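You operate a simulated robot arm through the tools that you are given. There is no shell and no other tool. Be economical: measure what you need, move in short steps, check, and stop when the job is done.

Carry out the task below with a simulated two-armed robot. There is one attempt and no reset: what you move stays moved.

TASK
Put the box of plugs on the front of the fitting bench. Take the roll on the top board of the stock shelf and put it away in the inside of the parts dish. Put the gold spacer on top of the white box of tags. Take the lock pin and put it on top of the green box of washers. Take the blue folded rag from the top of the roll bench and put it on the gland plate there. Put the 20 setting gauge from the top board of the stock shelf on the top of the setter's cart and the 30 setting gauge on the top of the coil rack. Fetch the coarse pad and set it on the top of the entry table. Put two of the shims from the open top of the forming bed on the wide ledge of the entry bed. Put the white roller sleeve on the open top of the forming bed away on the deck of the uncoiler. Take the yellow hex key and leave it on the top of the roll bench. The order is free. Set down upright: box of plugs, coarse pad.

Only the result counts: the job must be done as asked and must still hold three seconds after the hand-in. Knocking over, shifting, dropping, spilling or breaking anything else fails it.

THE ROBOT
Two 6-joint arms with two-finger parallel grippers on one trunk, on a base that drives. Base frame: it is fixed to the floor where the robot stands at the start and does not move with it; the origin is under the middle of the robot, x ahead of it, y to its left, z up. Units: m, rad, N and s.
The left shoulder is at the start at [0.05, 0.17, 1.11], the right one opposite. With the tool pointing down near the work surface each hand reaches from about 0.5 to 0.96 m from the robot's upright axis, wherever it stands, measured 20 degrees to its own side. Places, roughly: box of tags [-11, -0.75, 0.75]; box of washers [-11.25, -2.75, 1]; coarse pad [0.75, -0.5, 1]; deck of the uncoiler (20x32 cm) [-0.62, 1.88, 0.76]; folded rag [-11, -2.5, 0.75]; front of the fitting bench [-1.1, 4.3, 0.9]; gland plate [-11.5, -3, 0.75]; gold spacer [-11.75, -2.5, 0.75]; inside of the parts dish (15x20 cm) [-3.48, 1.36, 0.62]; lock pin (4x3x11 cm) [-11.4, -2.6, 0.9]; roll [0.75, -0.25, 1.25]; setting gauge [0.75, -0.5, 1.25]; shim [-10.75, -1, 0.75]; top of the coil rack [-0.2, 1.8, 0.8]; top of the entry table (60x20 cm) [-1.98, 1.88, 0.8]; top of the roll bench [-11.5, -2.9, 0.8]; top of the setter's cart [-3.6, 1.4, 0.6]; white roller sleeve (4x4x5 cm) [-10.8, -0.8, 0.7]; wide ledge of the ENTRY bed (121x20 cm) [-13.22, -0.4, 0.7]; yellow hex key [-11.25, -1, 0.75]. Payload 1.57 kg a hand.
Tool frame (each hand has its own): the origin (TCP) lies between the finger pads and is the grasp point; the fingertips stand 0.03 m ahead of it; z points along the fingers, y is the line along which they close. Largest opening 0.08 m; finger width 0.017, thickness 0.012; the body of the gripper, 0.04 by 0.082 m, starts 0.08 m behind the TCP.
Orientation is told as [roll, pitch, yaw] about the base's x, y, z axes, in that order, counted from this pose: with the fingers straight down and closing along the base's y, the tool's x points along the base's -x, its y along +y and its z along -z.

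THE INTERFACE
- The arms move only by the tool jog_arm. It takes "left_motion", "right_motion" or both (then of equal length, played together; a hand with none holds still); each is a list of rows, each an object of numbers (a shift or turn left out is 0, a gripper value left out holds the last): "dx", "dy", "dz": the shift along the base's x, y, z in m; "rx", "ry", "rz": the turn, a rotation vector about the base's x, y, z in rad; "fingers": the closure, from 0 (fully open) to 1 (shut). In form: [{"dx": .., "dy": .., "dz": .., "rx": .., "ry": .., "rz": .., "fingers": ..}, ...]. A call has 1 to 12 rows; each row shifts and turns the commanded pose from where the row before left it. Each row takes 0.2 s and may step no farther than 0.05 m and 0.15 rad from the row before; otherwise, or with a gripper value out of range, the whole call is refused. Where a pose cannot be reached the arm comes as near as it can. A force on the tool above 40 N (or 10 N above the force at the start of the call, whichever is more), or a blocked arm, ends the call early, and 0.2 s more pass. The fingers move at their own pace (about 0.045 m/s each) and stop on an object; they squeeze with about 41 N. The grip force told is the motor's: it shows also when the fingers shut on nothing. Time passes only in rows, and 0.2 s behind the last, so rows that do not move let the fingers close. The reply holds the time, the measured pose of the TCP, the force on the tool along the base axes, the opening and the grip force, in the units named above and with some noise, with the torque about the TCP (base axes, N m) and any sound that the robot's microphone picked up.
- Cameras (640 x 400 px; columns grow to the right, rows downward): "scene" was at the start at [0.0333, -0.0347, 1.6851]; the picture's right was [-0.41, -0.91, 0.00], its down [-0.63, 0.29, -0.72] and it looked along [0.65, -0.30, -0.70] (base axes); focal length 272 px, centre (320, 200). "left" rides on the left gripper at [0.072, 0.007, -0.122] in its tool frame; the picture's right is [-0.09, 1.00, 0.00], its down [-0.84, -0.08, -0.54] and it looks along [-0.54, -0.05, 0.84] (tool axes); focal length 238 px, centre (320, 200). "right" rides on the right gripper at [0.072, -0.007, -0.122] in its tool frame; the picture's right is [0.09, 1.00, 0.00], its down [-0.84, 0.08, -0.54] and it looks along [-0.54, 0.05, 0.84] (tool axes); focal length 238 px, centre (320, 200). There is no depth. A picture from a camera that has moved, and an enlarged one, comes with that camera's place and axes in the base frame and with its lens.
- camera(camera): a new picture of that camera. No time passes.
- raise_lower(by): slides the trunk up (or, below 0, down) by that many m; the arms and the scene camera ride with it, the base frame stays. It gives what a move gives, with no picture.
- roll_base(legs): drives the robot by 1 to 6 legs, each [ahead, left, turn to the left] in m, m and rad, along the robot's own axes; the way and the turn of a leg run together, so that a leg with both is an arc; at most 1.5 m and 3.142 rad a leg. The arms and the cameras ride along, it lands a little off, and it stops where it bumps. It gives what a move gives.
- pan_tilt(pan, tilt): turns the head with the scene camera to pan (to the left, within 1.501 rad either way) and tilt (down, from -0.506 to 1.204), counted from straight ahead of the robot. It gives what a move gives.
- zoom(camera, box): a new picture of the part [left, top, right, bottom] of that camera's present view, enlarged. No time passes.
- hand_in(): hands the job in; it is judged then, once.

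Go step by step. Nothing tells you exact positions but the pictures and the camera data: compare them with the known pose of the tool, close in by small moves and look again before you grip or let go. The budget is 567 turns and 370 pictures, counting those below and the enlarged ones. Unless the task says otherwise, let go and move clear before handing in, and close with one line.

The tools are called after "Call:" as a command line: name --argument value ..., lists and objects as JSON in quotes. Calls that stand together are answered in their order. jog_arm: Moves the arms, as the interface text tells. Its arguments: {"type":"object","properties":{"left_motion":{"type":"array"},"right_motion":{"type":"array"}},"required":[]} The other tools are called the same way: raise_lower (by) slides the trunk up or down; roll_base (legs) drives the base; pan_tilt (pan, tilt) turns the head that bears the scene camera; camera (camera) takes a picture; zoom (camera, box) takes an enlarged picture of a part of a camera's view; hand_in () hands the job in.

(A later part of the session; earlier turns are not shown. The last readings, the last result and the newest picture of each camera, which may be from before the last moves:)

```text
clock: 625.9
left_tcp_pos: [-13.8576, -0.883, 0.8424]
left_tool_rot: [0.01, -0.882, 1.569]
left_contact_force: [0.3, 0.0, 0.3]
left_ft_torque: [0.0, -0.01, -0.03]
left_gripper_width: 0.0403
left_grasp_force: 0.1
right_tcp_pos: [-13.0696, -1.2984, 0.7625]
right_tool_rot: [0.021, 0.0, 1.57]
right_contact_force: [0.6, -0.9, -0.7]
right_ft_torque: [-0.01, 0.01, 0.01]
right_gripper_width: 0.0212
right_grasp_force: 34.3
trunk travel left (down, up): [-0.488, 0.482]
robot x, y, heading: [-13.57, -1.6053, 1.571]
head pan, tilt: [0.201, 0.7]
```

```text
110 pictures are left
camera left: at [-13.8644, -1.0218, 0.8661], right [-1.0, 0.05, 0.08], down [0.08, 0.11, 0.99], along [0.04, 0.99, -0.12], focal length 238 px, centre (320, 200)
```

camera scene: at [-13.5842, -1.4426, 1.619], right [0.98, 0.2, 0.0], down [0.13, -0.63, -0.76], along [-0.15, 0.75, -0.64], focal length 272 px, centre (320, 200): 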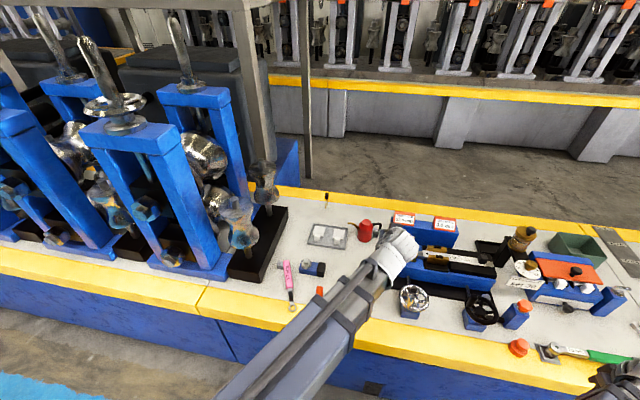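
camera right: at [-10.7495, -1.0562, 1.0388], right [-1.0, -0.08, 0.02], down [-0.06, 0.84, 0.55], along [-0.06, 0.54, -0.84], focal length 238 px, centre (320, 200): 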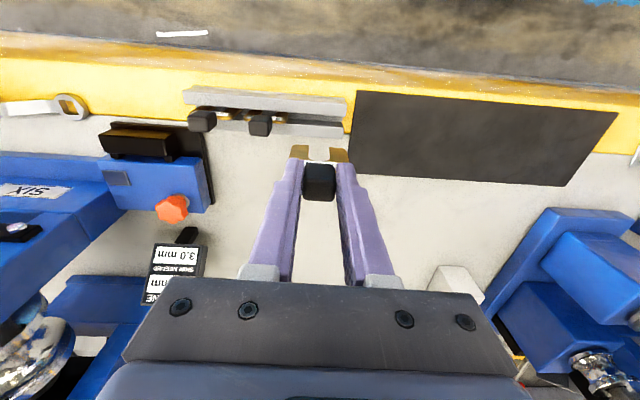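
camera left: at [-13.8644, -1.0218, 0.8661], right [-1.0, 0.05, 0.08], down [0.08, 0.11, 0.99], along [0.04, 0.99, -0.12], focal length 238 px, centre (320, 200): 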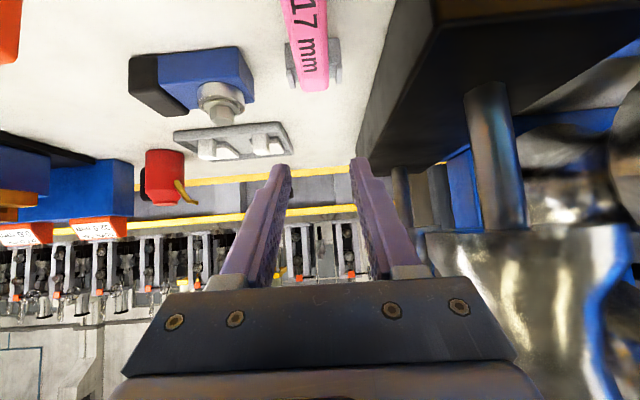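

Call:
raise_lower --by 0.2

Call:
roll_base --legs '[[-0.22, 0, 0]]'

Call:
jog_arm --left_motion '[{"dx": -0.045}, {"dx": -0.045}, {"dx": -0.045}, {"dx": -0.045}, {"dx": -0.045}, {"dx": -0.045}, {"dy": -0.045}, {"dy": -0.045}, {"dy": -0.045}, {"dy": -0.045}, {"dy": -0.045}, {"dy": -0.045}]' --right_motion '[{"rx": 0.15}, {"rx": 0.15}, {"rx": 0.15}, {"rx": 0.15}, {"rx": 0.15}, {"rx": 0.13}, {"dy": 0.03}, {"dy": 0.03}, {"dy": 0.03}, {"dx": -0.04}, {"dx": -0.04}, {"dx": -0.04}]'

```text
clock: 628.0
left_tcp_pos: [-13.8594, -0.8822, 1.0428]
left_tool_rot: [0.009, -0.882, 1.568]
left_contact_force: [0.0, 0.1, -0.5]
left_ft_torque: [-0.01, 0.0, 0.0]
left_gripper_width: 0.0402
left_grasp_force: 0.1
right_tcp_pos: [-13.0702, -1.2977, 0.9623]
right_tool_rot: [0.023, -0.002, 1.57]
right_contact_force: [0.8, 0.9, -0.5]
right_ft_torque: [0.0, 0.03, -0.02]
right_gripper_width: 0.0211
right_grasp_force: 34.4
trunk travel left (down, up): [-0.688, 0.282]
robot x, y, heading: [-13.5642, -1.6095, 1.573]
head pan, tilt: [0.201, 0.7]
```

```text
clock: 629.7
left_tcp_pos: [-13.8559, -1.1031, 1.0436]
left_tool_rot: [0.011, -0.884, 1.57]
left_contact_force: [-1.0, -0.2, 0.4]
left_ft_torque: [-0.02, 0.03, 0.01]
left_gripper_width: 0.0402
left_grasp_force: 0.1
right_tcp_pos: [-13.0687, -1.5186, 0.9632]
right_tool_rot: [0.021, -0.005, 1.569]
right_contact_force: [-0.9, 0.4, 0.3]
right_ft_torque: [0.01, -0.03, -0.03]
right_gripper_width: 0.0212
right_grasp_force: 34.3
trunk travel left (down, up): [-0.688, 0.282]
robot x, y, heading: [-13.5667, -1.8287, 1.571]
head pan, tilt: [0.201, 0.7]
```

```text
clock: 632.3
left_tcp_pos: [-14.1276, -1.3738, 1.0441]
left_tool_rot: [0.009, -0.883, 1.57]
left_contact_force: [0.1, 0.3, -0.8]
left_ft_torque: [-0.02, -0.02, -0.04]
left_gripper_width: 0.04
left_grasp_force: 0.0
right_tcp_pos: [-13.073, -1.3622, 1.0433]
right_tool_rot: [0.023, -0.881, 1.568]
right_contact_force: [0.0, -0.9, -0.4]
right_ft_torque: [-0.03, -0.02, -0.01]
right_gripper_width: 0.0209
right_grasp_force: 34.5
right hand out of reach, approached as far as the arm can: row 1, 2, 3, 4, 5, 6, 11, 12
trunk travel left (down, up): [-0.688, 0.282]
robot x, y, heading: [-13.5648, -1.8285, 1.571]
head pan, tilt: [0.201, 0.7]
```

Call:
jog_arm --left_motion '[{"dy": -0.045}, {"dy": -0.045}, {"dy": -0.045}, {"dy": -0.045}, {"dy": -0.045}, {"dy": -0.045}]' --right_motion '[{"dy": 0.045}, {"dy": 0.045}, {"dx": -0.04}, {"dx": -0.04}, {"dx": -0.04}, {"dx": -0.04}]'

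```text
clock: 633.7
left_tcp_pos: [-14.1466, -1.6392, 1.0431]
left_tool_rot: [0.009, -0.88, 1.57]
left_contact_force: [0.1, -0.9, -0.3]
left_ft_torque: [-0.01, -0.02, -0.04]
left_gripper_width: 0.0398
left_grasp_force: 0.0
left hand out of reach, approached as far as the arm can: row 3, 4, 5
right_tcp_pos: [-13.2195, -1.2397, 1.0433]
right_tool_rot: [0.023, -0.882, 1.567]
right_contact_force: [-0.1, -0.4, -0.4]
right_ft_torque: [-0.06, 0.0, -0.01]
right_gripper_width: 0.0209
right_grasp_force: 34.5
right hand out of reach, approached as far as the arm can: row 3, 5, 6
trunk travel left (down, up): [-0.688, 0.282]
robot x, y, heading: [-13.5639, -1.8232, 1.571]
head pan, tilt: [0.201, 0.7]
```

Call:
roll_base --legs '[[0.32, 0.27, 0]]'

Call:
camera --camera "right"

Call:
camera --camera "scene"

```text
clock: 636.3
left_tcp_pos: [-14.4182, -1.329, 1.0439]
left_tool_rot: [0.01, -0.881, 1.577]
left_contact_force: [-0.3, 0.5, 1.2]
left_ft_torque: [-0.03, 0.01, 0.02]
left_gripper_width: 0.0402
left_grasp_force: 0.0
right_tcp_pos: [-13.4939, -0.9241, 1.0423]
right_tool_rot: [0.022, -0.878, 1.577]
right_contact_force: [-0.6, 0.5, -1.0]
right_ft_torque: [0.0, -0.02, 0.01]
right_gripper_width: 0.0214
right_grasp_force: 33.7
trunk travel left (down, up): [-0.688, 0.282]
robot x, y, heading: [-13.8366, -1.5153, 1.585]
head pan, tilt: [0.201, 0.7]
```

```text
109 pictures are left
camera right: at [-13.4823, -1.0647, 1.0654], right [-1.0, -0.08, -0.06], down [-0.07, 0.11, 0.99], along [-0.07, 0.99, -0.12], focal length 238 px, centre (320, 200)
```

right: 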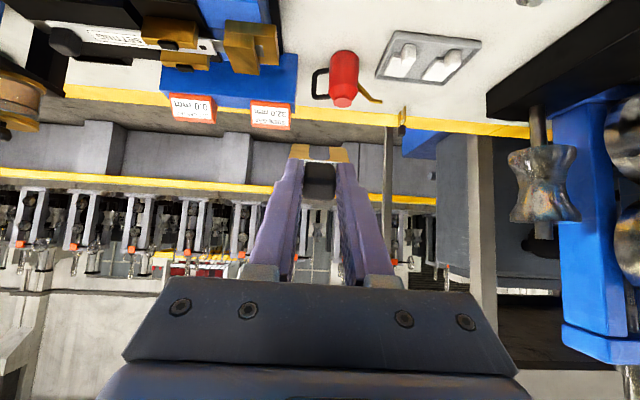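

```text
108 pictures are left
camera scene: at [-13.8552, -1.469, 1.6539], right [0.98, 0.21, 0.0], down [0.13, -0.63, -0.76], along [-0.16, 0.75, -0.64], focal length 272 px, centre (320, 200)
```

scene: 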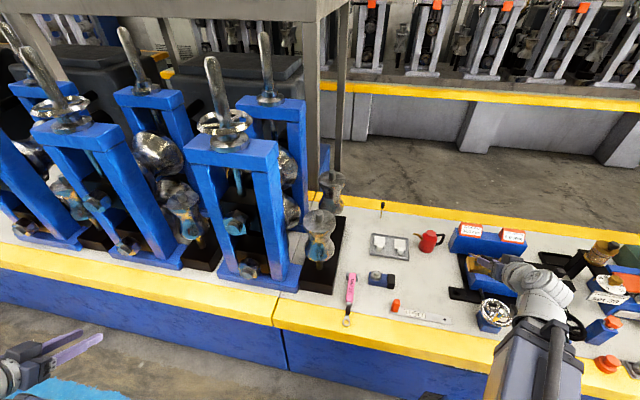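

Call:
jog_arm --right_motion '[{"dx": -0.044}, {"dx": -0.044}, {"dx": -0.044}, {"dx": -0.044, "dy": 0.01}, {"dy": 0.045}, {"dy": 0.045}, {"dy": 0.045}, {"dy": 0.045}, {"dy": 0.045}, {"dy": 0.045}, {"dy": 0.045}, {"dy": 0.045}]'

Call:
camera --camera "right"

```text
clock: 638.9
left_tcp_pos: [-14.4181, -1.3281, 1.0422]
left_tool_rot: [0.012, -0.88, 1.575]
left_contact_force: [1.5, 0.3, 0.0]
left_ft_torque: [-0.02, 0.0, -0.02]
left_gripper_width: 0.0399
left_grasp_force: 0.1
right_tcp_pos: [-13.6603, -0.5185, 1.0427]
right_tool_rot: [0.023, -0.878, 1.577]
right_contact_force: [-1.0, 0.0, -1.3]
right_ft_torque: [-0.03, 0.0, 0.02]
right_gripper_width: 0.021
right_grasp_force: 34.0
right hand out of reach, approached as far as the arm can: row 1, 2, 3, 9
trunk travel left (down, up): [-0.688, 0.282]
robot x, y, heading: [-13.8348, -1.5139, 1.581]
head pan, tilt: [0.201, 0.7]
```

```text
107 pictures are left
camera right: at [-13.6492, -0.6592, 1.065], right [-1.0, -0.08, -0.06], down [-0.07, 0.11, 0.99], along [-0.07, 0.99, -0.12], focal length 238 px, centre (320, 200)
```

right: 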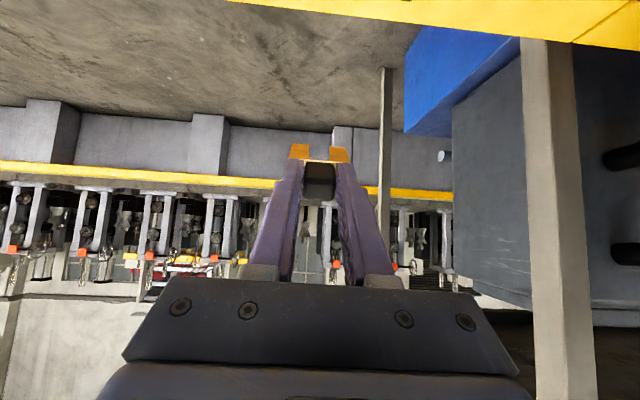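

Call:
jog_arm --right_motion '[{"dy": 0.04}, {"dy": 0.035}]'

Call:
raise_lower --by -0.2

Call:
camera --camera "right"

Call:
zoom --camera "scene" --box '[300, 100, 480, 240]'

```text
clock: 639.5
left_tcp_pos: [-14.4183, -1.3298, 1.0428]
left_tool_rot: [0.011, -0.88, 1.576]
left_contact_force: [0.4, 0.2, -0.6]
left_ft_torque: [-0.03, 0.02, 0.02]
left_gripper_width: 0.04
left_grasp_force: 0.1
right_tcp_pos: [-13.6598, -0.444, 1.0427]
right_tool_rot: [0.023, -0.881, 1.573]
right_contact_force: [0.0, -0.1, -0.1]
right_ft_torque: [-0.04, 0.02, 0.05]
right_gripper_width: 0.0209
right_grasp_force: 34.5
trunk travel left (down, up): [-0.688, 0.282]
robot x, y, heading: [-13.8366, -1.5129, 1.581]
head pan, tilt: [0.201, 0.7]
```

```text
clock: 641.7
left_tcp_pos: [-14.4191, -1.3293, 0.8432]
left_tool_rot: [0.009, -0.881, 1.577]
left_contact_force: [0.8, 0.1, -0.8]
left_ft_torque: [-0.02, 0.03, -0.03]
left_gripper_width: 0.0401
left_grasp_force: 0.1
right_tcp_pos: [-13.659, -0.4444, 0.8424]
right_tool_rot: [0.021, -0.882, 1.575]
right_contact_force: [0.0, -0.1, -0.6]
right_ft_torque: [-0.01, 0.01, 0.02]
right_gripper_width: 0.0209
right_grasp_force: 34.3
trunk travel left (down, up): [-0.488, 0.482]
robot x, y, heading: [-13.8328, -1.5122, 1.582]
head pan, tilt: [0.201, 0.7]
```

```text
106 pictures are left
camera right: at [-13.6485, -0.585, 0.8655], right [-1.0, -0.08, -0.06], down [-0.07, 0.11, 0.99], along [-0.07, 0.99, -0.12], focal length 238 px, centre (320, 200)
```

right: 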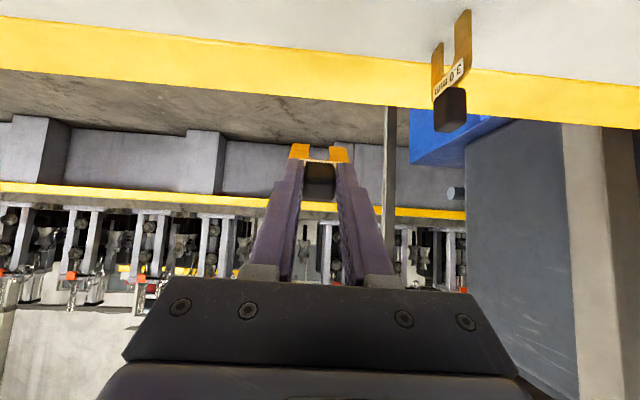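

```text
2.86 times, centred on (390, 170) of scene
camera zoom: at [-13.8545, -1.4698, 1.454], right [0.98, 0.21, 0.0], down [0.13, -0.63, -0.76], along [-0.16, 0.75, -0.64], focal length 777 px, centre (120, 286)
```

zoom: 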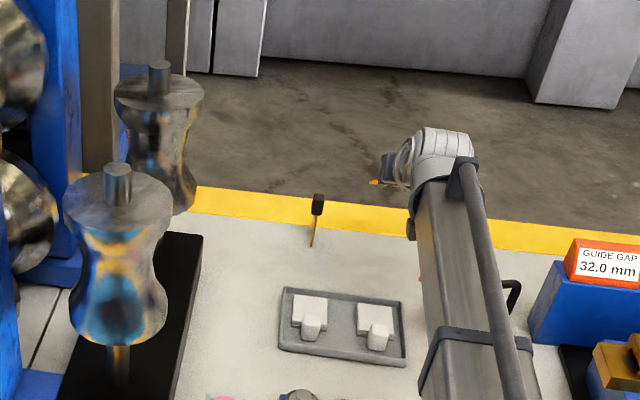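

Call:
raise_lower --by -0.045

Call:
raise_lower --by -0.01

```text
clock: 642.5
left_tcp_pos: [-14.4175, -1.3308, 0.7975]
left_tool_rot: [0.009, -0.881, 1.576]
left_contact_force: [0.5, 0.6, 1.1]
left_ft_torque: [-0.01, -0.03, 0.0]
left_gripper_width: 0.0402
left_grasp_force: 0.0
right_tcp_pos: [-13.658, -0.4441, 0.7981]
right_tool_rot: [0.021, -0.882, 1.574]
right_contact_force: [0.5, -1.0, -1.1]
right_ft_torque: [-0.04, 0.03, 0.02]
right_gripper_width: 0.0211
right_grasp_force: 34.3
trunk travel left (down, up): [-0.443, 0.527]
robot x, y, heading: [-13.8356, -1.5187, 1.576]
head pan, tilt: [0.201, 0.7]
```

```text
clock: 643.1
left_tcp_pos: [-14.4175, -1.3284, 0.7868]
left_tool_rot: [0.01, -0.881, 1.575]
left_contact_force: [-0.8, 1.2, 0.3]
left_ft_torque: [0.02, -0.02, -0.01]
left_gripper_width: 0.0399
left_grasp_force: 0.0
right_tcp_pos: [-13.6599, -0.4442, 0.7878]
right_tool_rot: [0.022, -0.882, 1.576]
right_contact_force: [-0.7, 0.0, -0.7]
right_ft_torque: [-0.02, 0.01, 0.0]
right_gripper_width: 0.0211
right_grasp_force: 34.0
trunk travel left (down, up): [-0.433, 0.537]
robot x, y, heading: [-13.8311, -1.5127, 1.578]
head pan, tilt: [0.201, 0.7]
```

Call:
raise_lower --by -0.01

Call:
camera --camera "right"

```text
clock: 643.7
left_tcp_pos: [-14.4179, -1.3283, 0.7772]
left_tool_rot: [0.012, -0.88, 1.576]
left_contact_force: [-1.0, 0.6, -0.6]
left_ft_torque: [0.01, -0.03, -0.02]
left_gripper_width: 0.04
left_grasp_force: 0.0
right_tcp_pos: [-13.6588, -0.4443, 0.7776]
right_tool_rot: [0.022, -0.882, 1.576]
right_contact_force: [1.1, 0.1, -0.9]
right_ft_torque: [0.0, -0.02, 0.02]
right_gripper_width: 0.0209
right_grasp_force: 34.9
trunk travel left (down, up): [-0.423, 0.547]
robot x, y, heading: [-13.8383, -1.5115, 1.583]
head pan, tilt: [0.201, 0.7]
```

```text
104 pictures are left
camera right: at [-13.6485, -0.585, 0.8005], right [-1.0, -0.08, -0.06], down [-0.07, 0.11, 0.99], along [-0.07, 0.99, -0.12], focal length 238 px, centre (320, 200)
```

right: 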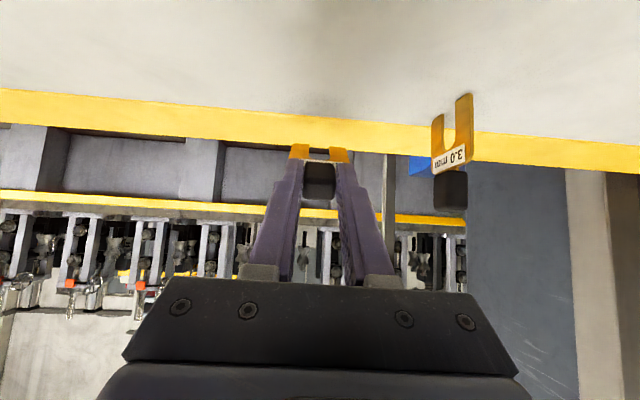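

Call:
raise_lower --by -0.01

Call:
raise_lower --by -0.006

```text
clock: 644.3
left_tcp_pos: [-14.4184, -1.3304, 0.7673]
left_tool_rot: [0.01, -0.879, 1.576]
left_contact_force: [-0.4, 1.4, -0.4]
left_ft_torque: [0.01, 0.02, -0.03]
left_gripper_width: 0.0399
left_grasp_force: 0.1
right_tcp_pos: [-13.66, -0.4442, 0.7679]
right_tool_rot: [0.021, -0.881, 1.576]
right_contact_force: [0.0, -0.3, -1.8]
right_ft_torque: [-0.07, -0.02, 0.03]
right_gripper_width: 0.0212
right_grasp_force: 34.9
trunk travel left (down, up): [-0.413, 0.557]
robot x, y, heading: [-13.8363, -1.5118, 1.583]
head pan, tilt: [0.201, 0.7]
```

```text
clock: 644.8
left_tcp_pos: [-14.418, -1.33, 0.7619]
left_tool_rot: [0.011, -0.882, 1.575]
left_contact_force: [0.7, 0.1, -0.1]
left_ft_torque: [0.02, -0.03, 0.02]
left_gripper_width: 0.0403
left_grasp_force: 0.0
right_tcp_pos: [-13.6584, -0.4441, 0.7622]
right_tool_rot: [0.023, -0.881, 1.576]
right_contact_force: [0.1, -1.0, -1.5]
right_ft_torque: [-0.09, 0.03, 0.01]
right_gripper_width: 0.021
right_grasp_force: 33.7
trunk travel left (down, up): [-0.407, 0.563]
robot x, y, heading: [-13.8329, -1.5143, 1.58]
head pan, tilt: [0.201, 0.7]
```

Call:
raise_lower --by -0.006

Call:
camera --camera "right"

```text
clock: 645.4
left_tcp_pos: [-14.418, -1.3294, 0.7552]
left_tool_rot: [0.01, -0.879, 1.576]
left_contact_force: [-0.5, 0.2, 1.0]
left_ft_torque: [0.03, 0.02, -0.01]
left_gripper_width: 0.0403
left_grasp_force: 0.0
right_tcp_pos: [-13.6587, -0.4436, 0.7568]
right_tool_rot: [0.023, -0.882, 1.575]
right_contact_force: [0.8, -0.3, -0.7]
right_ft_torque: [-0.03, 0.03, 0.0]
right_gripper_width: 0.0209
right_grasp_force: 34.6
trunk travel left (down, up): [-0.401, 0.569]
robot x, y, heading: [-13.8338, -1.5152, 1.579]
head pan, tilt: [0.201, 0.7]
```

```text
103 pictures are left
camera right: at [-13.6485, -0.5849, 0.7783], right [-1.0, -0.08, -0.06], down [-0.07, 0.11, 0.99], along [-0.07, 0.99, -0.12], focal length 238 px, centre (320, 200)
```

right: 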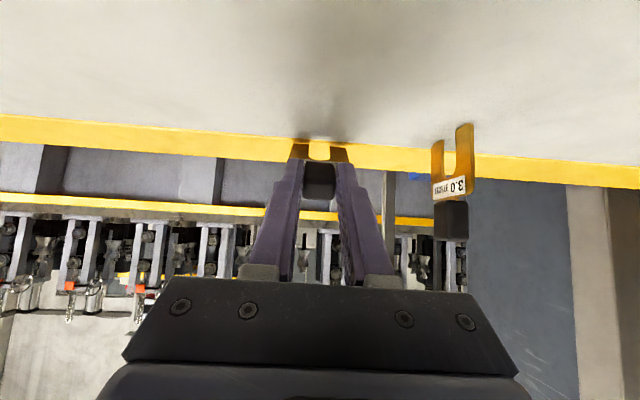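

Call:
raise_lower --by -0.005

Call:
raise_lower --by -0.004

```text
clock: 645.9
left_tcp_pos: [-14.4182, -1.3313, 0.7506]
left_tool_rot: [0.009, -0.881, 1.576]
left_contact_force: [0.5, 1.0, 0.0]
left_ft_torque: [-0.01, -0.02, -0.01]
left_gripper_width: 0.0402
left_grasp_force: 0.1
right_tcp_pos: [-13.6607, -0.4454, 0.7533]
right_tool_rot: [0.022, -0.886, 1.576]
right_contact_force: [-0.2, 0.7, 18.4]
right_ft_torque: [1.44, -0.23, 0.0]
right_gripper_width: 0.0211
right_grasp_force: 34.7
trunk travel left (down, up): [-0.396, 0.574]
robot x, y, heading: [-13.8357, -1.5128, 1.575]
head pan, tilt: [0.201, 0.7]
```

```text
clock: 646.4
left_tcp_pos: [-14.4191, -1.333, 0.7467]
left_tool_rot: [0.009, -0.885, 1.576]
left_contact_force: [-1.0, 0.9, -0.4]
left_ft_torque: [0.0, -0.01, -0.02]
left_gripper_width: 0.0401
left_grasp_force: 0.1
right_tcp_pos: [-13.6597, -0.4463, 0.75]
right_tool_rot: [0.023, -0.888, 1.575]
right_contact_force: [-0.1, -8.1, 22.9]
right_ft_torque: [1.3, -0.08, 0.0]
right_gripper_width: 0.0214
right_grasp_force: 34.5
trunk travel left (down, up): [-0.392, 0.578]
robot x, y, heading: [-13.8358, -1.5143, 1.581]
head pan, tilt: [0.201, 0.7]
```

Call:
jog_arm --right_motion '[{"fingers": 0.6}, {"fingers": 0.4}, {"fingers": 0.3}, {}, {}, {}]'

Call:
camera --camera "right"

```text
clock: 647.8
left_tcp_pos: [-14.4171, -1.329, 0.7461]
left_tool_rot: [0.011, -0.879, 1.576]
left_contact_force: [0.3, -0.1, 0.4]
left_ft_torque: [0.01, 0.02, 0.0]
left_gripper_width: 0.0399
left_grasp_force: 0.1
right_tcp_pos: [-13.6598, -0.445, 0.7475]
right_tool_rot: [0.023, -0.882, 1.577]
right_contact_force: [-0.7, 0.3, 1.1]
right_ft_torque: [-0.02, -0.01, 0.02]
right_gripper_width: 0.0559
right_grasp_force: 0.0
trunk travel left (down, up): [-0.392, 0.578]
robot x, y, heading: [-13.8321, -1.5102, 1.578]
head pan, tilt: [0.201, 0.7]
```

```text
102 pictures are left
camera right: at [-13.6485, -0.585, 0.7695], right [-1.0, -0.08, -0.06], down [-0.07, 0.11, 0.99], along [-0.07, 0.99, -0.12], focal length 238 px, centre (320, 200)
```

right: 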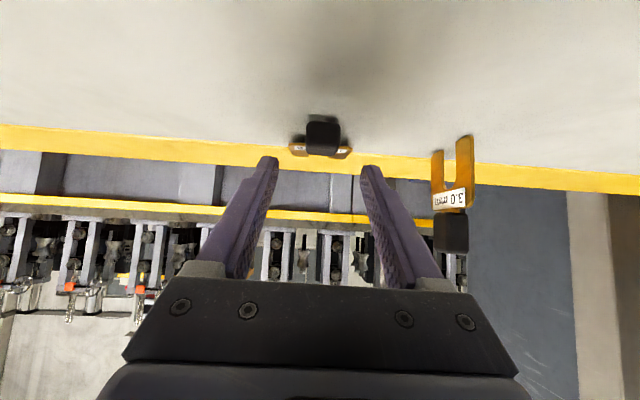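

Call:
raise_lower --by 0.3

Call:
jog_arm --right_motion '[{"dy": -0.045}, {"dy": -0.045}, {"dy": -0.045}, {"dy": -0.045}, {"dy": -0.045}, {"dy": -0.045}, {"dy": -0.045}, {"dy": -0.045}, {"dy": -0.045}, {"dy": -0.045}, {"dx": 0.045}, {"dx": 0.045}]'

Call:
zoom --camera "scene" --box '[280, 170, 480, 340]'

```text
clock: 650.8
left_tcp_pos: [-14.4173, -1.329, 1.0469]
left_tool_rot: [0.011, -0.88, 1.575]
left_contact_force: [0.4, 0.1, -0.2]
left_ft_torque: [0.02, -0.02, 0.03]
left_gripper_width: 0.04
left_grasp_force: 0.0
right_tcp_pos: [-13.66, -0.4442, 1.0457]
right_tool_rot: [0.022, -0.881, 1.576]
right_contact_force: [0.2, 0.2, 1.0]
right_ft_torque: [-0.02, 0.0, -0.01]
right_gripper_width: 0.0564
right_grasp_force: 0.1
trunk travel left (down, up): [-0.692, 0.278]
robot x, y, heading: [-13.8344, -1.5112, 1.578]
head pan, tilt: [0.201, 0.7]
```

```text
clock: 653.4
left_tcp_pos: [-14.4171, -1.3292, 1.0471]
left_tool_rot: [0.009, -0.879, 1.577]
left_contact_force: [-0.7, -0.5, -0.6]
left_ft_torque: [0.01, 0.01, 0.03]
left_gripper_width: 0.0401
left_grasp_force: 0.0
right_tcp_pos: [-13.5696, -0.8841, 1.0468]
right_tool_rot: [0.025, -0.88, 1.577]
right_contact_force: [-0.7, -0.2, 0.7]
right_ft_torque: [-0.04, -0.06, 0.02]
right_gripper_width: 0.0558
right_grasp_force: 0.1
right hand out of reach, approached as far as the arm can: row 10
trunk travel left (down, up): [-0.692, 0.278]
robot x, y, heading: [-13.8365, -1.5133, 1.575]
head pan, tilt: [0.201, 0.7]
```

```text
2.35 times, centred on (380, 255) of scene
camera zoom: at [-13.8541, -1.4699, 1.658], right [0.98, 0.21, 0.0], down [0.13, -0.63, -0.77], along [-0.16, 0.75, -0.64], focal length 640 px, centre (179, 71)
```

zoom: 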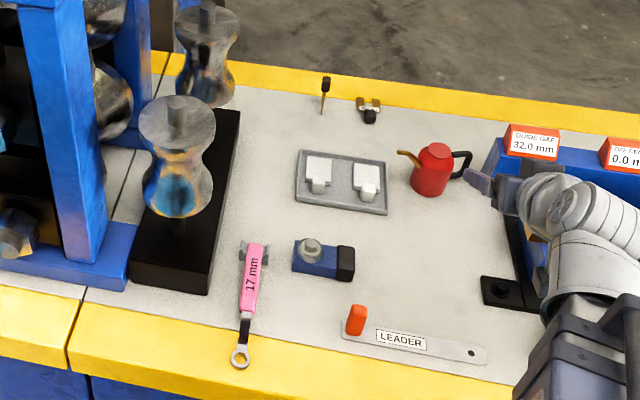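

Call:
roll_base --legs '[[-0.34, 0, 0], [0, -1.4, 0], [0, -1.38, 0]]'

Call:
pan_tilt --pan 0.0 --tilt 0.8

Call:
camera --camera "scene"

```text
clock: 668.5
left_tcp_pos: [-11.6846, -1.612, 1.0462]
left_tool_rot: [0.013, -0.878, 1.594]
left_contact_force: [0.5, -1.0, -0.2]
left_ft_torque: [-0.01, 0.0, 0.0]
left_gripper_width: 0.0398
left_grasp_force: 0.0
right_tcp_pos: [-10.8443, -1.1511, 1.0459]
right_tool_rot: [0.025, -0.878, 1.591]
right_contact_force: [-0.9, -1.0, 0.3]
right_ft_torque: [0.02, -0.01, 0.02]
right_gripper_width: 0.0563
right_grasp_force: 0.0
trunk travel left (down, up): [-0.692, 0.278]
robot x, y, heading: [-11.1016, -1.7836, 1.598]
head pan, tilt: [0.201, 0.7]
```

```text
clock: 669.3
left_tcp_pos: [-11.685, -1.6128, 1.047]
left_tool_rot: [0.011, -0.88, 1.594]
left_contact_force: [-0.4, -0.1, -0.5]
left_ft_torque: [-0.03, 0.02, -0.01]
left_gripper_width: 0.0402
left_grasp_force: 0.1
right_tcp_pos: [-10.8447, -1.1526, 1.0467]
right_tool_rot: [0.022, -0.878, 1.593]
right_contact_force: [0.8, 0.6, -0.1]
right_ft_torque: [-0.03, 0.0, 0.0]
right_gripper_width: 0.0563
right_grasp_force: 0.1
trunk travel left (down, up): [-0.692, 0.278]
robot x, y, heading: [-11.1017, -1.7885, 1.594]
head pan, tilt: [0.0, 0.799]
```

```text
100 pictures are left
camera scene: at [-11.1029, -1.7443, 1.6498], right [1.0, 0.03, 0.0], down [0.02, -0.72, -0.7], along [-0.02, 0.7, -0.72], focal length 272 px, centre (320, 200)
```

scene: 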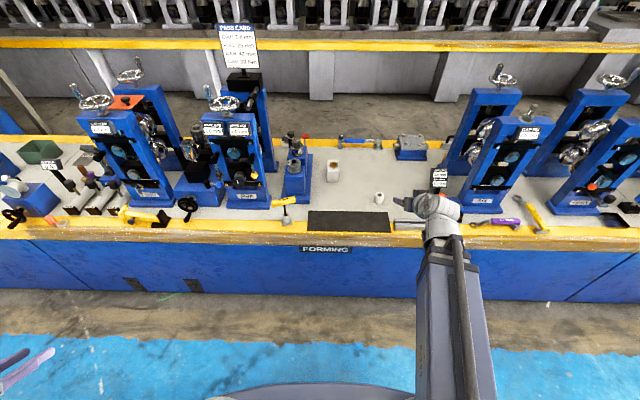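

Call:
roll_base --legs '[[0.2, 0, -0.024]]'

Call:
raise_lower --by -0.2

Call:
camera --camera "right"

```text
clock: 670.9
left_tcp_pos: [-11.6838, -1.3962, 1.0467]
left_tool_rot: [0.01, -0.877, 1.568]
left_contact_force: [-0.1, 0.4, -0.3]
left_ft_torque: [-0.02, -0.01, 0.03]
left_gripper_width: 0.04
left_grasp_force: 0.0
right_tcp_pos: [-10.8321, -0.9565, 1.045]
right_tool_rot: [0.023, -0.878, 1.569]
right_contact_force: [0.6, 0.4, 0.2]
right_ft_torque: [-0.01, 0.02, 0.02]
right_gripper_width: 0.056
right_grasp_force: 0.1
trunk travel left (down, up): [-0.692, 0.278]
robot x, y, heading: [-11.1007, -1.5845, 1.571]
head pan, tilt: [0.0, 0.799]
```

```text
clock: 673.0
left_tcp_pos: [-11.6835, -1.3965, 0.8472]
left_tool_rot: [0.011, -0.881, 1.57]
left_contact_force: [0.2, 0.3, 0.1]
left_ft_torque: [0.01, 0.0, 0.01]
left_gripper_width: 0.04
left_grasp_force: 0.0
right_tcp_pos: [-10.83, -0.958, 0.847]
right_tool_rot: [0.023, -0.877, 1.568]
right_contact_force: [0.4, 0.6, 0.1]
right_ft_torque: [-0.01, 0.0, 0.02]
right_gripper_width: 0.0562
right_grasp_force: 0.1
trunk travel left (down, up): [-0.492, 0.478]
robot x, y, heading: [-11.1026, -1.5829, 1.572]
head pan, tilt: [0.0, 0.799]
```

```text
99 pictures are left
camera right: at [-10.8219, -1.0988, 0.8695], right [-1.0, -0.07, -0.06], down [-0.06, 0.12, 0.99], along [-0.07, 0.99, -0.12], focal length 238 px, centre (320, 200)
```

right: 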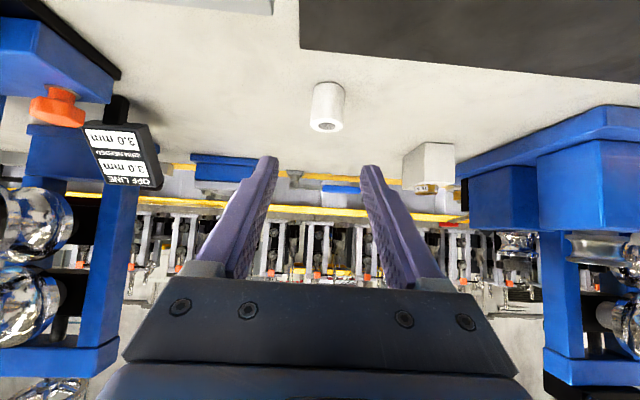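

Call:
jog_arm --right_motion '[{"dx": -0.013, "dy": 0.04}, {"dy": 0.045}, {"dy": 0.045}, {"dy": 0.006}]'

Call:
raise_lower --by -0.075

Call:
camera --camera "right"

```text
clock: 674.0
left_tcp_pos: [-11.6839, -1.3961, 0.8467]
left_tool_rot: [0.01, -0.881, 1.569]
left_contact_force: [-0.6, -1.3, -0.1]
left_ft_torque: [-0.01, -0.01, -0.01]
left_gripper_width: 0.0399
left_grasp_force: 0.1
right_tcp_pos: [-10.8444, -0.8219, 0.847]
right_tool_rot: [0.025, -0.88, 1.568]
right_contact_force: [0.2, 0.3, 0.5]
right_ft_torque: [0.0, 0.01, 0.02]
right_gripper_width: 0.0559
right_grasp_force: 0.1
trunk travel left (down, up): [-0.492, 0.478]
robot x, y, heading: [-11.1019, -1.5845, 1.577]
head pan, tilt: [0.0, 0.799]
```

```text
clock: 675.2
left_tcp_pos: [-11.6845, -1.3971, 0.7709]
left_tool_rot: [0.011, -0.88, 1.568]
left_contact_force: [0.5, 0.1, -0.3]
left_ft_torque: [0.01, 0.0, 0.0]
left_gripper_width: 0.0403
left_grasp_force: 0.0
right_tcp_pos: [-10.8448, -0.8217, 0.7719]
right_tool_rot: [0.024, -0.88, 1.567]
right_contact_force: [-0.1, -0.2, -0.5]
right_ft_torque: [0.02, 0.0, 0.01]
right_gripper_width: 0.056
right_grasp_force: 0.1
trunk travel left (down, up): [-0.417, 0.553]
robot x, y, heading: [-11.1014, -1.5832, 1.568]
head pan, tilt: [0.0, 0.799]
```

```text
98 pictures are left
camera right: at [-10.8346, -0.9629, 0.7946], right [-1.0, -0.07, -0.06], down [-0.06, 0.11, 0.99], along [-0.07, 0.99, -0.12], focal length 238 px, centre (320, 200)
```

right: 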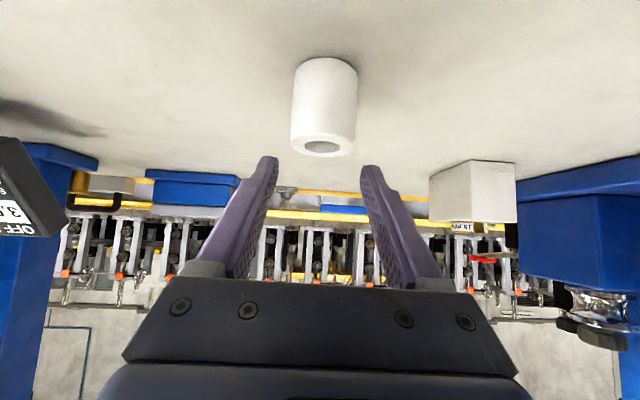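

Call:
jog_arm --right_motion '[{"dx": -0.003}]'

Call:
raise_lower --by -0.04

Call:
jog_arm --right_motion '[{"fingers": 1}, {}, {}, {}]'

Call:
raise_lower --by 0.12

Call:
camera --camera "right"

```text
clock: 675.6
left_tcp_pos: [-11.6832, -1.3969, 0.772]
left_tool_rot: [0.01, -0.881, 1.569]
left_contact_force: [0.3, 0.5, -0.9]
left_ft_torque: [-0.01, -0.02, 0.01]
left_gripper_width: 0.0404
left_grasp_force: 0.1
right_tcp_pos: [-10.8467, -0.8221, 0.7719]
right_tool_rot: [0.023, -0.88, 1.568]
right_contact_force: [0.1, -0.5, 1.2]
right_ft_torque: [-0.02, -0.01, 0.01]
right_gripper_width: 0.0562
right_grasp_force: 0.0
trunk travel left (down, up): [-0.417, 0.553]
robot x, y, heading: [-11.1015, -1.5861, 1.574]
head pan, tilt: [0.0, 0.799]
```

```text
clock: 676.4
left_tcp_pos: [-11.684, -1.3974, 0.7317]
left_tool_rot: [0.012, -0.879, 1.57]
left_contact_force: [0.2, 0.3, -0.4]
left_ft_torque: [-0.03, -0.01, -0.01]
left_gripper_width: 0.0401
left_grasp_force: 0.1
right_tcp_pos: [-10.8478, -0.8224, 0.7307]
right_tool_rot: [0.023, -0.88, 1.568]
right_contact_force: [-0.7, -0.5, 0.2]
right_ft_torque: [0.02, -0.05, -0.01]
right_gripper_width: 0.0558
right_grasp_force: 0.1
trunk travel left (down, up): [-0.377, 0.593]
robot x, y, heading: [-11.1032, -1.5867, 1.572]
head pan, tilt: [0.0, 0.799]
```

```text
clock: 677.4
left_tcp_pos: [-11.6845, -1.3966, 0.7314]
left_tool_rot: [0.009, -0.881, 1.567]
left_contact_force: [-0.5, -0.2, 0.0]
left_ft_torque: [-0.01, -0.01, 0.0]
left_gripper_width: 0.0401
left_grasp_force: 0.1
right_tcp_pos: [-10.8478, -0.8218, 0.7324]
right_tool_rot: [0.022, -0.88, 1.569]
right_contact_force: [1.2, 1.2, 3.6]
right_ft_torque: [0.02, -0.06, 0.04]
right_gripper_width: 0.0386
right_grasp_force: 40.4
trunk travel left (down, up): [-0.377, 0.593]
robot x, y, heading: [-11.1025, -1.5852, 1.572]
head pan, tilt: [0.0, 0.799]
```

```text
clock: 678.9
left_tcp_pos: [-11.6846, -1.3984, 0.8527]
left_tool_rot: [0.01, -0.878, 1.569]
left_contact_force: [0.1, 0.0, -0.3]
left_ft_torque: [0.0, 0.04, 0.02]
left_gripper_width: 0.0399
left_grasp_force: 0.0
right_tcp_pos: [-10.8476, -0.8226, 0.8515]
right_tool_rot: [0.021, -0.88, 1.567]
right_contact_force: [0.4, -0.1, 0.0]
right_ft_torque: [0.02, 0.0, -0.05]
right_gripper_width: 0.0381
right_grasp_force: 40.5
trunk travel left (down, up): [-0.497, 0.473]
robot x, y, heading: [-11.1029, -1.5823, 1.574]
head pan, tilt: [0.0, 0.799]
```

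```text
97 pictures are left
camera right: at [-10.8378, -0.9626, 0.8744], right [-1.0, -0.07, -0.06], down [-0.06, 0.11, 0.99], along [-0.07, 0.99, -0.12], focal length 238 px, centre (320, 200)
```

right: 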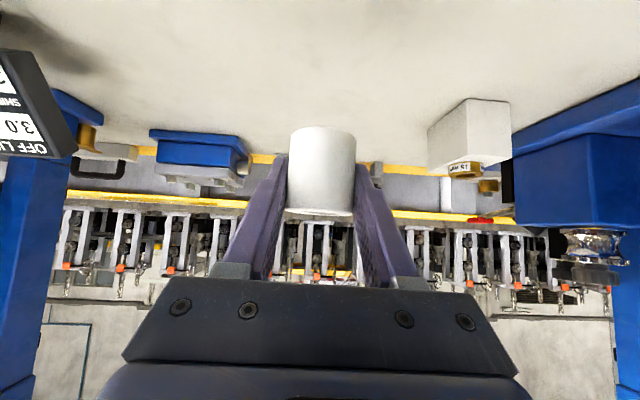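

Call:
raise_lower --by 0.15

Call:
jog_arm --right_motion '[{"dy": -0.045}, {"dy": -0.045}, {"dy": -0.045}, {"dy": -0.045}, {"dx": 0.03}, {"dx": 0.03}, {"dx": 0.03}, {"dx": 0.03}, {}, {}, {}, {}]' --left_motion '[{"dy": 0.045}, {"dy": 0.045}, {"dy": 0.045}, {"dy": 0.045}, {"dy": 0.045}, {"dx": 0.045}, {"dx": 0.045}, {"dx": 0.045}, {"dx": 0.045}, {"dx": 0.045}, {"dx": 0.045}, {"dx": 0.045}]'

Call:
camera --camera "left"

```text
clock: 680.6
left_tcp_pos: [-11.684, -1.396, 1.0019]
left_tool_rot: [0.01, -0.881, 1.568]
left_contact_force: [0.1, -0.6, -0.3]
left_ft_torque: [0.0, 0.03, 0.0]
left_gripper_width: 0.0399
left_grasp_force: 0.0
right_tcp_pos: [-10.8477, -0.8222, 1.0014]
right_tool_rot: [0.022, -0.879, 1.566]
right_contact_force: [-1.7, -0.7, 0.0]
right_ft_torque: [0.0, -0.03, -0.01]
right_gripper_width: 0.0384
right_grasp_force: 40.6
trunk travel left (down, up): [-0.647, 0.323]
robot x, y, heading: [-11.1022, -1.5835, 1.574]
head pan, tilt: [0.0, 0.799]
```

```text
clock: 683.2
left_tcp_pos: [-11.5214, -1.0398, 1.0018]
left_tool_rot: [0.008, -0.878, 1.569]
left_contact_force: [0.1, -0.5, -0.5]
left_ft_torque: [-0.01, -0.02, 0.0]
left_gripper_width: 0.0401
left_grasp_force: 0.1
left hand out of reach, approached as far as the arm can: row 7, 8, 9, 10, 11, 12
right_tcp_pos: [-10.7211, -0.9654, 1.0018]
right_tool_rot: [0.025, -0.882, 1.566]
right_contact_force: [0.5, -1.0, -1.4]
right_ft_torque: [0.02, -0.05, 0.01]
right_gripper_width: 0.0384
right_grasp_force: 40.7
right hand out of reach, approached as far as the arm can: row 4
trunk travel left (down, up): [-0.647, 0.323]
robot x, y, heading: [-11.1014, -1.5851, 1.573]
head pan, tilt: [0.0, 0.799]
```

```text
96 pictures are left
camera left: at [-11.5274, -1.179, 1.0251], right [-1.0, 0.05, 0.08], down [0.08, 0.12, 0.99], along [0.04, 0.99, -0.12], focal length 238 px, centre (320, 200)
```

left: 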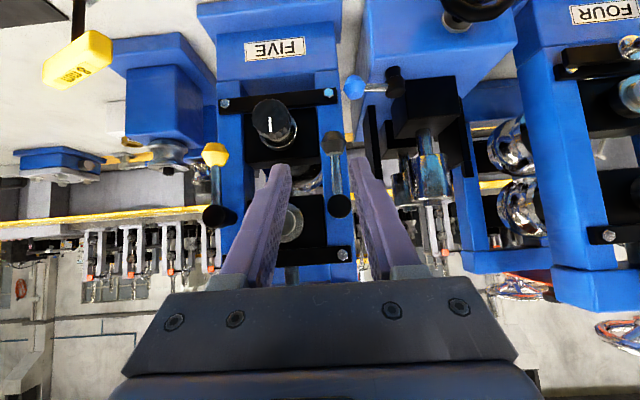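

Call:
roll_base --legs '[[-0.13, -0.24, 0]]'

Call:
raise_lower --by -0.08

Call:
camera --camera "left"

```text
clock: 685.2
left_tcp_pos: [-11.28, -1.1687, 0.9998]
left_tool_rot: [0.01, -0.877, 1.568]
left_contact_force: [1.0, -0.7, 0.1]
left_ft_torque: [0.02, 0.0, 0.03]
left_gripper_width: 0.0401
left_grasp_force: 0.1
right_tcp_pos: [-10.4804, -1.0949, 1.0028]
right_tool_rot: [0.024, -0.884, 1.567]
right_contact_force: [0.6, 0.2, -0.7]
right_ft_torque: [0.01, 0.04, 0.02]
right_gripper_width: 0.0382
right_grasp_force: 40.7
trunk travel left (down, up): [-0.647, 0.323]
robot x, y, heading: [-10.8667, -1.7119, 1.564]
head pan, tilt: [0.0, 0.799]
```

```text
clock: 686.3
left_tcp_pos: [-11.2819, -1.1689, 0.9216]
left_tool_rot: [0.009, -0.877, 1.566]
left_contact_force: [0.3, -0.3, 0.1]
left_ft_torque: [0.02, -0.03, -0.01]
left_gripper_width: 0.0399
left_grasp_force: 0.0
right_tcp_pos: [-10.4812, -1.0937, 0.9225]
right_tool_rot: [0.024, -0.883, 1.566]
right_contact_force: [0.0, -0.3, -0.8]
right_ft_torque: [-0.01, 0.0, 0.01]
right_gripper_width: 0.0382
right_grasp_force: 41.6
trunk travel left (down, up): [-0.567, 0.403]
robot x, y, heading: [-10.863, -1.7153, 1.568]
head pan, tilt: [0.0, 0.799]
```

```text
95 pictures are left
camera left: at [-11.2883, -1.3076, 0.9451], right [-1.0, 0.05, 0.08], down [0.08, 0.12, 0.99], along [0.05, 0.99, -0.12], focal length 238 px, centre (320, 200)
```

left: 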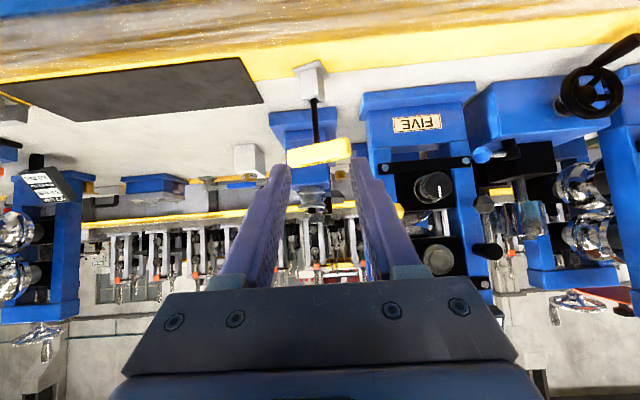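

Call:
raise_lower --by 0.15

Call:
jog_arm --left_motion '[{"rx": -0.15, "fingers": 0.3}, {"rx": -0.15}, {"rx": -0.15}, {"rx": -0.15}, {"rx": -0.15}, {"rx": -0.127}, {"rz": -0.15}, {"rz": -0.15}, {"rz": -0.15}, {"rz": -0.15}, {"rz": -0.15}, {"rz": -0.15}]'

Call:
jog_arm --left_motion '[{"rz": -0.15}, {"rz": -0.15}, {"rz": -0.15}, {"rz": -0.15}, {"rz": -0.07}]'

Call:
camera --camera "left"

```text
clock: 688.1
left_tcp_pos: [-11.2809, -1.1688, 1.0716]
left_tool_rot: [0.011, -0.877, 1.566]
left_contact_force: [-0.2, -0.2, 0.7]
left_ft_torque: [0.03, 0.0, 0.02]
left_gripper_width: 0.0402
left_grasp_force: 0.1
right_tcp_pos: [-10.481, -1.0935, 1.0717]
right_tool_rot: [0.024, -0.883, 1.565]
right_contact_force: [-0.8, -0.6, -0.7]
right_ft_torque: [0.02, -0.02, 0.01]
right_gripper_width: 0.0384
right_grasp_force: 41.0
trunk travel left (down, up): [-0.717, 0.253]
robot x, y, heading: [-10.866, -1.711, 1.573]
head pan, tilt: [0.0, 0.799]
```

```text
clock: 690.7
left_tcp_pos: [-11.2818, -1.1682, 0.9912]
left_tool_rot: [0.007, -0.003, 0.668]
left_contact_force: [-0.5, -0.1, -1.1]
left_ft_torque: [-0.02, 0.0, 0.0]
left_gripper_width: 0.0559
left_grasp_force: 0.1
left hand out of reach, approached as far as the arm can: row 1, 2, 3, 4, 5
right_tcp_pos: [-10.4819, -1.0946, 1.0718]
right_tool_rot: [0.025, -0.883, 1.566]
right_contact_force: [-0.9, 0.1, -0.3]
right_ft_torque: [-0.01, -0.04, -0.02]
right_gripper_width: 0.0383
right_grasp_force: 40.7
trunk travel left (down, up): [-0.717, 0.253]
robot x, y, heading: [-10.8632, -1.7116, 1.57]
head pan, tilt: [0.0, 0.799]
```

```text
clock: 691.9
left_tcp_pos: [-11.2815, -1.168, 0.992]
left_tool_rot: [0.008, -0.001, -0.001]
left_contact_force: [0.3, -1.1, -0.1]
left_ft_torque: [0.01, -0.02, 0.03]
left_gripper_width: 0.0561
left_grasp_force: 0.0
right_tcp_pos: [-10.482, -1.0932, 1.0729]
right_tool_rot: [0.026, -0.883, 1.566]
right_contact_force: [0.0, -0.4, -1.3]
right_ft_torque: [0.02, 0.0, 0.0]
right_gripper_width: 0.0387
right_grasp_force: 41.2
trunk travel left (down, up): [-0.717, 0.253]
robot x, y, heading: [-10.8629, -1.7131, 1.567]
head pan, tilt: [0.0, 0.799]
```

```text
94 pictures are left
camera left: at [-11.3541, -1.1617, 1.1148], right [0.09, 1.0, 0.01], down [0.84, -0.08, 0.54], along [0.54, -0.05, -0.84], focal length 238 px, centre (320, 200)
```

left: 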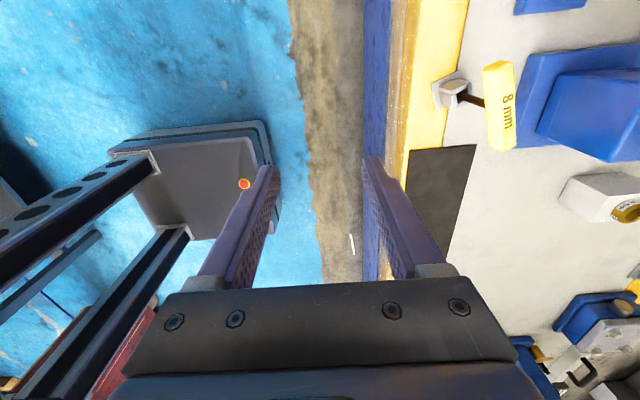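

Call:
jog_arm --left_motion '[{"dx": 0.003, "dy": 0.045, "fingers": 0.1}, {"dy": 0.045}, {"dy": 0.045}, {"dy": 0.045}, {"dy": 0.028}]'

Call:
raise_lower --by -0.08

Call:
camera --camera "left"

```text
clock: 693.1
left_tcp_pos: [-11.2789, -0.9597, 0.991]
left_tool_rot: [0.006, -0.001, 0.0]
left_contact_force: [0.3, -0.2, -1.0]
left_ft_torque: [0.0, 0.03, 0.01]
left_gripper_width: 0.0719
left_grasp_force: 0.0
right_tcp_pos: [-10.4815, -1.0927, 1.0709]
right_tool_rot: [0.024, -0.88, 1.565]
right_contact_force: [-0.1, 0.2, -0.4]
right_ft_torque: [0.0, -0.03, -0.01]
right_gripper_width: 0.0383
right_grasp_force: 41.5
trunk travel left (down, up): [-0.717, 0.253]
robot x, y, heading: [-10.8646, -1.7141, 1.571]
head pan, tilt: [0.0, 0.799]
```

```text
clock: 694.3
left_tcp_pos: [-11.2787, -0.9604, 0.9138]
left_tool_rot: [0.009, -0.003, 0.0]
left_contact_force: [0.0, 0.9, -0.1]
left_ft_torque: [-0.01, -0.04, 0.0]
left_gripper_width: 0.0721
left_grasp_force: 0.1
right_tcp_pos: [-10.481, -1.0936, 0.9922]
right_tool_rot: [0.026, -0.884, 1.566]
right_contact_force: [0.5, 0.1, -0.3]
right_ft_torque: [0.02, -0.02, 0.01]
right_gripper_width: 0.0384
right_grasp_force: 41.3
trunk travel left (down, up): [-0.637, 0.333]
robot x, y, heading: [-10.8661, -1.7136, 1.569]
head pan, tilt: [0.0, 0.799]
```

```text
93 pictures are left
camera left: at [-11.3519, -0.9541, 1.0349], right [0.09, 1.0, 0.01], down [0.84, -0.08, 0.54], along [0.54, -0.04, -0.84], focal length 238 px, centre (320, 200)
```

left: 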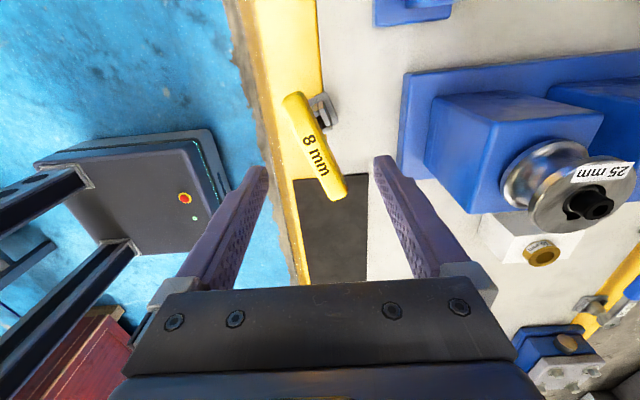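

Call:
jog_arm --left_motion '[{"rz": 0.15, "dx": 0.002, "dy": -0.002, "fingers": 0.25}, {"rz": 0.15}]'

Call:
raise_lower --by -0.055

Call:
camera --camera "left"

```text
clock: 694.9
left_tcp_pos: [-11.2762, -0.9619, 0.9107]
left_tool_rot: [0.007, -0.003, 0.301]
left_contact_force: [0.3, -1.0, -0.3]
left_ft_torque: [-0.01, -0.01, 0.01]
left_gripper_width: 0.06
left_grasp_force: 0.1
right_tcp_pos: [-10.4817, -1.0933, 0.992]
right_tool_rot: [0.024, -0.884, 1.565]
right_contact_force: [-0.1, -0.3, -0.7]
right_ft_torque: [-0.01, -0.02, 0.02]
right_gripper_width: 0.0386
right_grasp_force: 41.1
trunk travel left (down, up): [-0.637, 0.333]
robot x, y, heading: [-10.8642, -1.712, 1.572]
head pan, tilt: [0.0, 0.799]
```

```text
clock: 695.8
left_tcp_pos: [-11.2788, -0.9624, 0.8563]
left_tool_rot: [0.005, -0.002, 0.3]
left_contact_force: [0.2, -0.4, 0.4]
left_ft_torque: [-0.01, 0.01, -0.01]
left_gripper_width: 0.0597
left_grasp_force: 0.1
right_tcp_pos: [-10.4807, -1.0925, 0.9381]
right_tool_rot: [0.023, -0.882, 1.566]
right_contact_force: [-0.1, -0.4, -0.1]
right_ft_torque: [0.02, 0.01, -0.02]
right_gripper_width: 0.0382
right_grasp_force: 41.2
trunk travel left (down, up): [-0.582, 0.388]
robot x, y, heading: [-10.8633, -1.7118, 1.571]
head pan, tilt: [0.0, 0.799]
```

```text
92 pictures are left
camera left: at [-11.3488, -0.9782, 0.9799], right [-0.21, 0.98, 0.01], down [0.82, 0.17, 0.54], along [0.53, 0.12, -0.84], focal length 238 px, centre (320, 200)
```

left: 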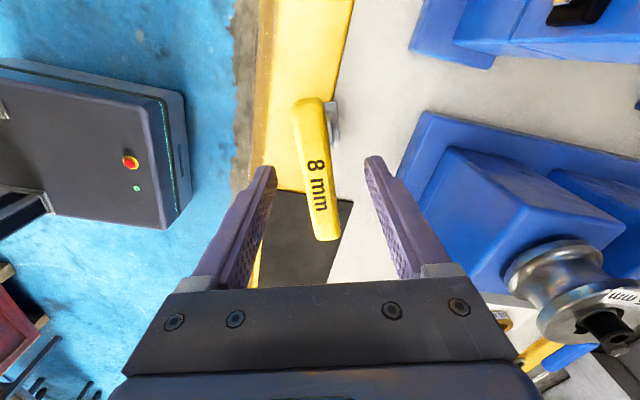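

Call:
raise_lower --by -0.018

Call:
jog_arm --left_motion '[{"fingers": 0.6}, {"fingers": 1}, {}, {}, {}]'

Call:
raise_lower --by 0.05

Call:
camera --camera "left"

```text
clock: 696.5
left_tcp_pos: [-11.2778, -0.9637, 0.8383]
left_tool_rot: [0.007, 0.0, 0.3]
left_contact_force: [-0.1, 0.5, -0.6]
left_ft_torque: [-0.02, 0.0, -0.05]
left_gripper_width: 0.0597
left_grasp_force: 0.0
right_tcp_pos: [-10.4815, -1.0934, 0.919]
right_tool_rot: [0.024, -0.884, 1.564]
right_contact_force: [-1.0, -0.5, -0.1]
right_ft_torque: [-0.01, 0.0, -0.02]
right_gripper_width: 0.0386
right_grasp_force: 41.2
trunk travel left (down, up): [-0.564, 0.406]
robot x, y, heading: [-10.8678, -1.7079, 1.57]
head pan, tilt: [0.0, 0.799]
```

```text
clock: 697.7
left_tcp_pos: [-11.2771, -0.9625, 0.8389]
left_tool_rot: [0.007, -0.002, 0.3]
left_contact_force: [-0.2, -0.2, 0.0]
left_ft_torque: [0.0, 0.02, 0.0]
left_gripper_width: 0.0198
left_grasp_force: 33.2
right_tcp_pos: [-10.4815, -1.0934, 0.9188]
right_tool_rot: [0.023, -0.883, 1.564]
right_contact_force: [-0.7, -1.0, -0.2]
right_ft_torque: [-0.04, 0.0, 0.02]
right_gripper_width: 0.0383
right_grasp_force: 41.2
trunk travel left (down, up): [-0.564, 0.406]
robot x, y, heading: [-10.8618, -1.7098, 1.571]
head pan, tilt: [0.0, 0.799]
```

```text
clock: 698.6
left_tcp_pos: [-11.2773, -0.9615, 0.8884]
left_tool_rot: [0.007, -0.002, 0.3]
left_contact_force: [0.2, -0.9, -1.7]
left_ft_torque: [0.02, 0.01, 0.03]
left_gripper_width: 0.0193
left_grasp_force: 33.1
right_tcp_pos: [-10.4814, -1.094, 0.9694]
right_tool_rot: [0.025, -0.88, 1.565]
right_contact_force: [-0.5, 0.4, -0.3]
right_ft_torque: [-0.01, 0.0, -0.01]
right_gripper_width: 0.0385
right_grasp_force: 41.4
trunk travel left (down, up): [-0.614, 0.356]
robot x, y, heading: [-10.8623, -1.7122, 1.569]
head pan, tilt: [0.0, 0.799]
```

```text
91 pictures are left
camera left: at [-11.3488, -0.9779, 1.0116], right [-0.21, 0.98, 0.01], down [0.82, 0.17, 0.54], along [0.53, 0.12, -0.84], focal length 238 px, centre (320, 200)
```

left: 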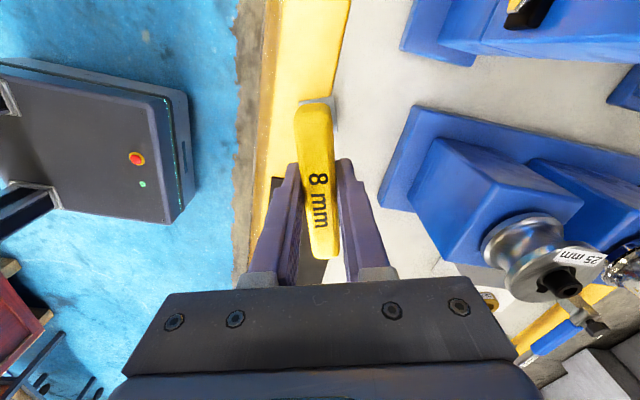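

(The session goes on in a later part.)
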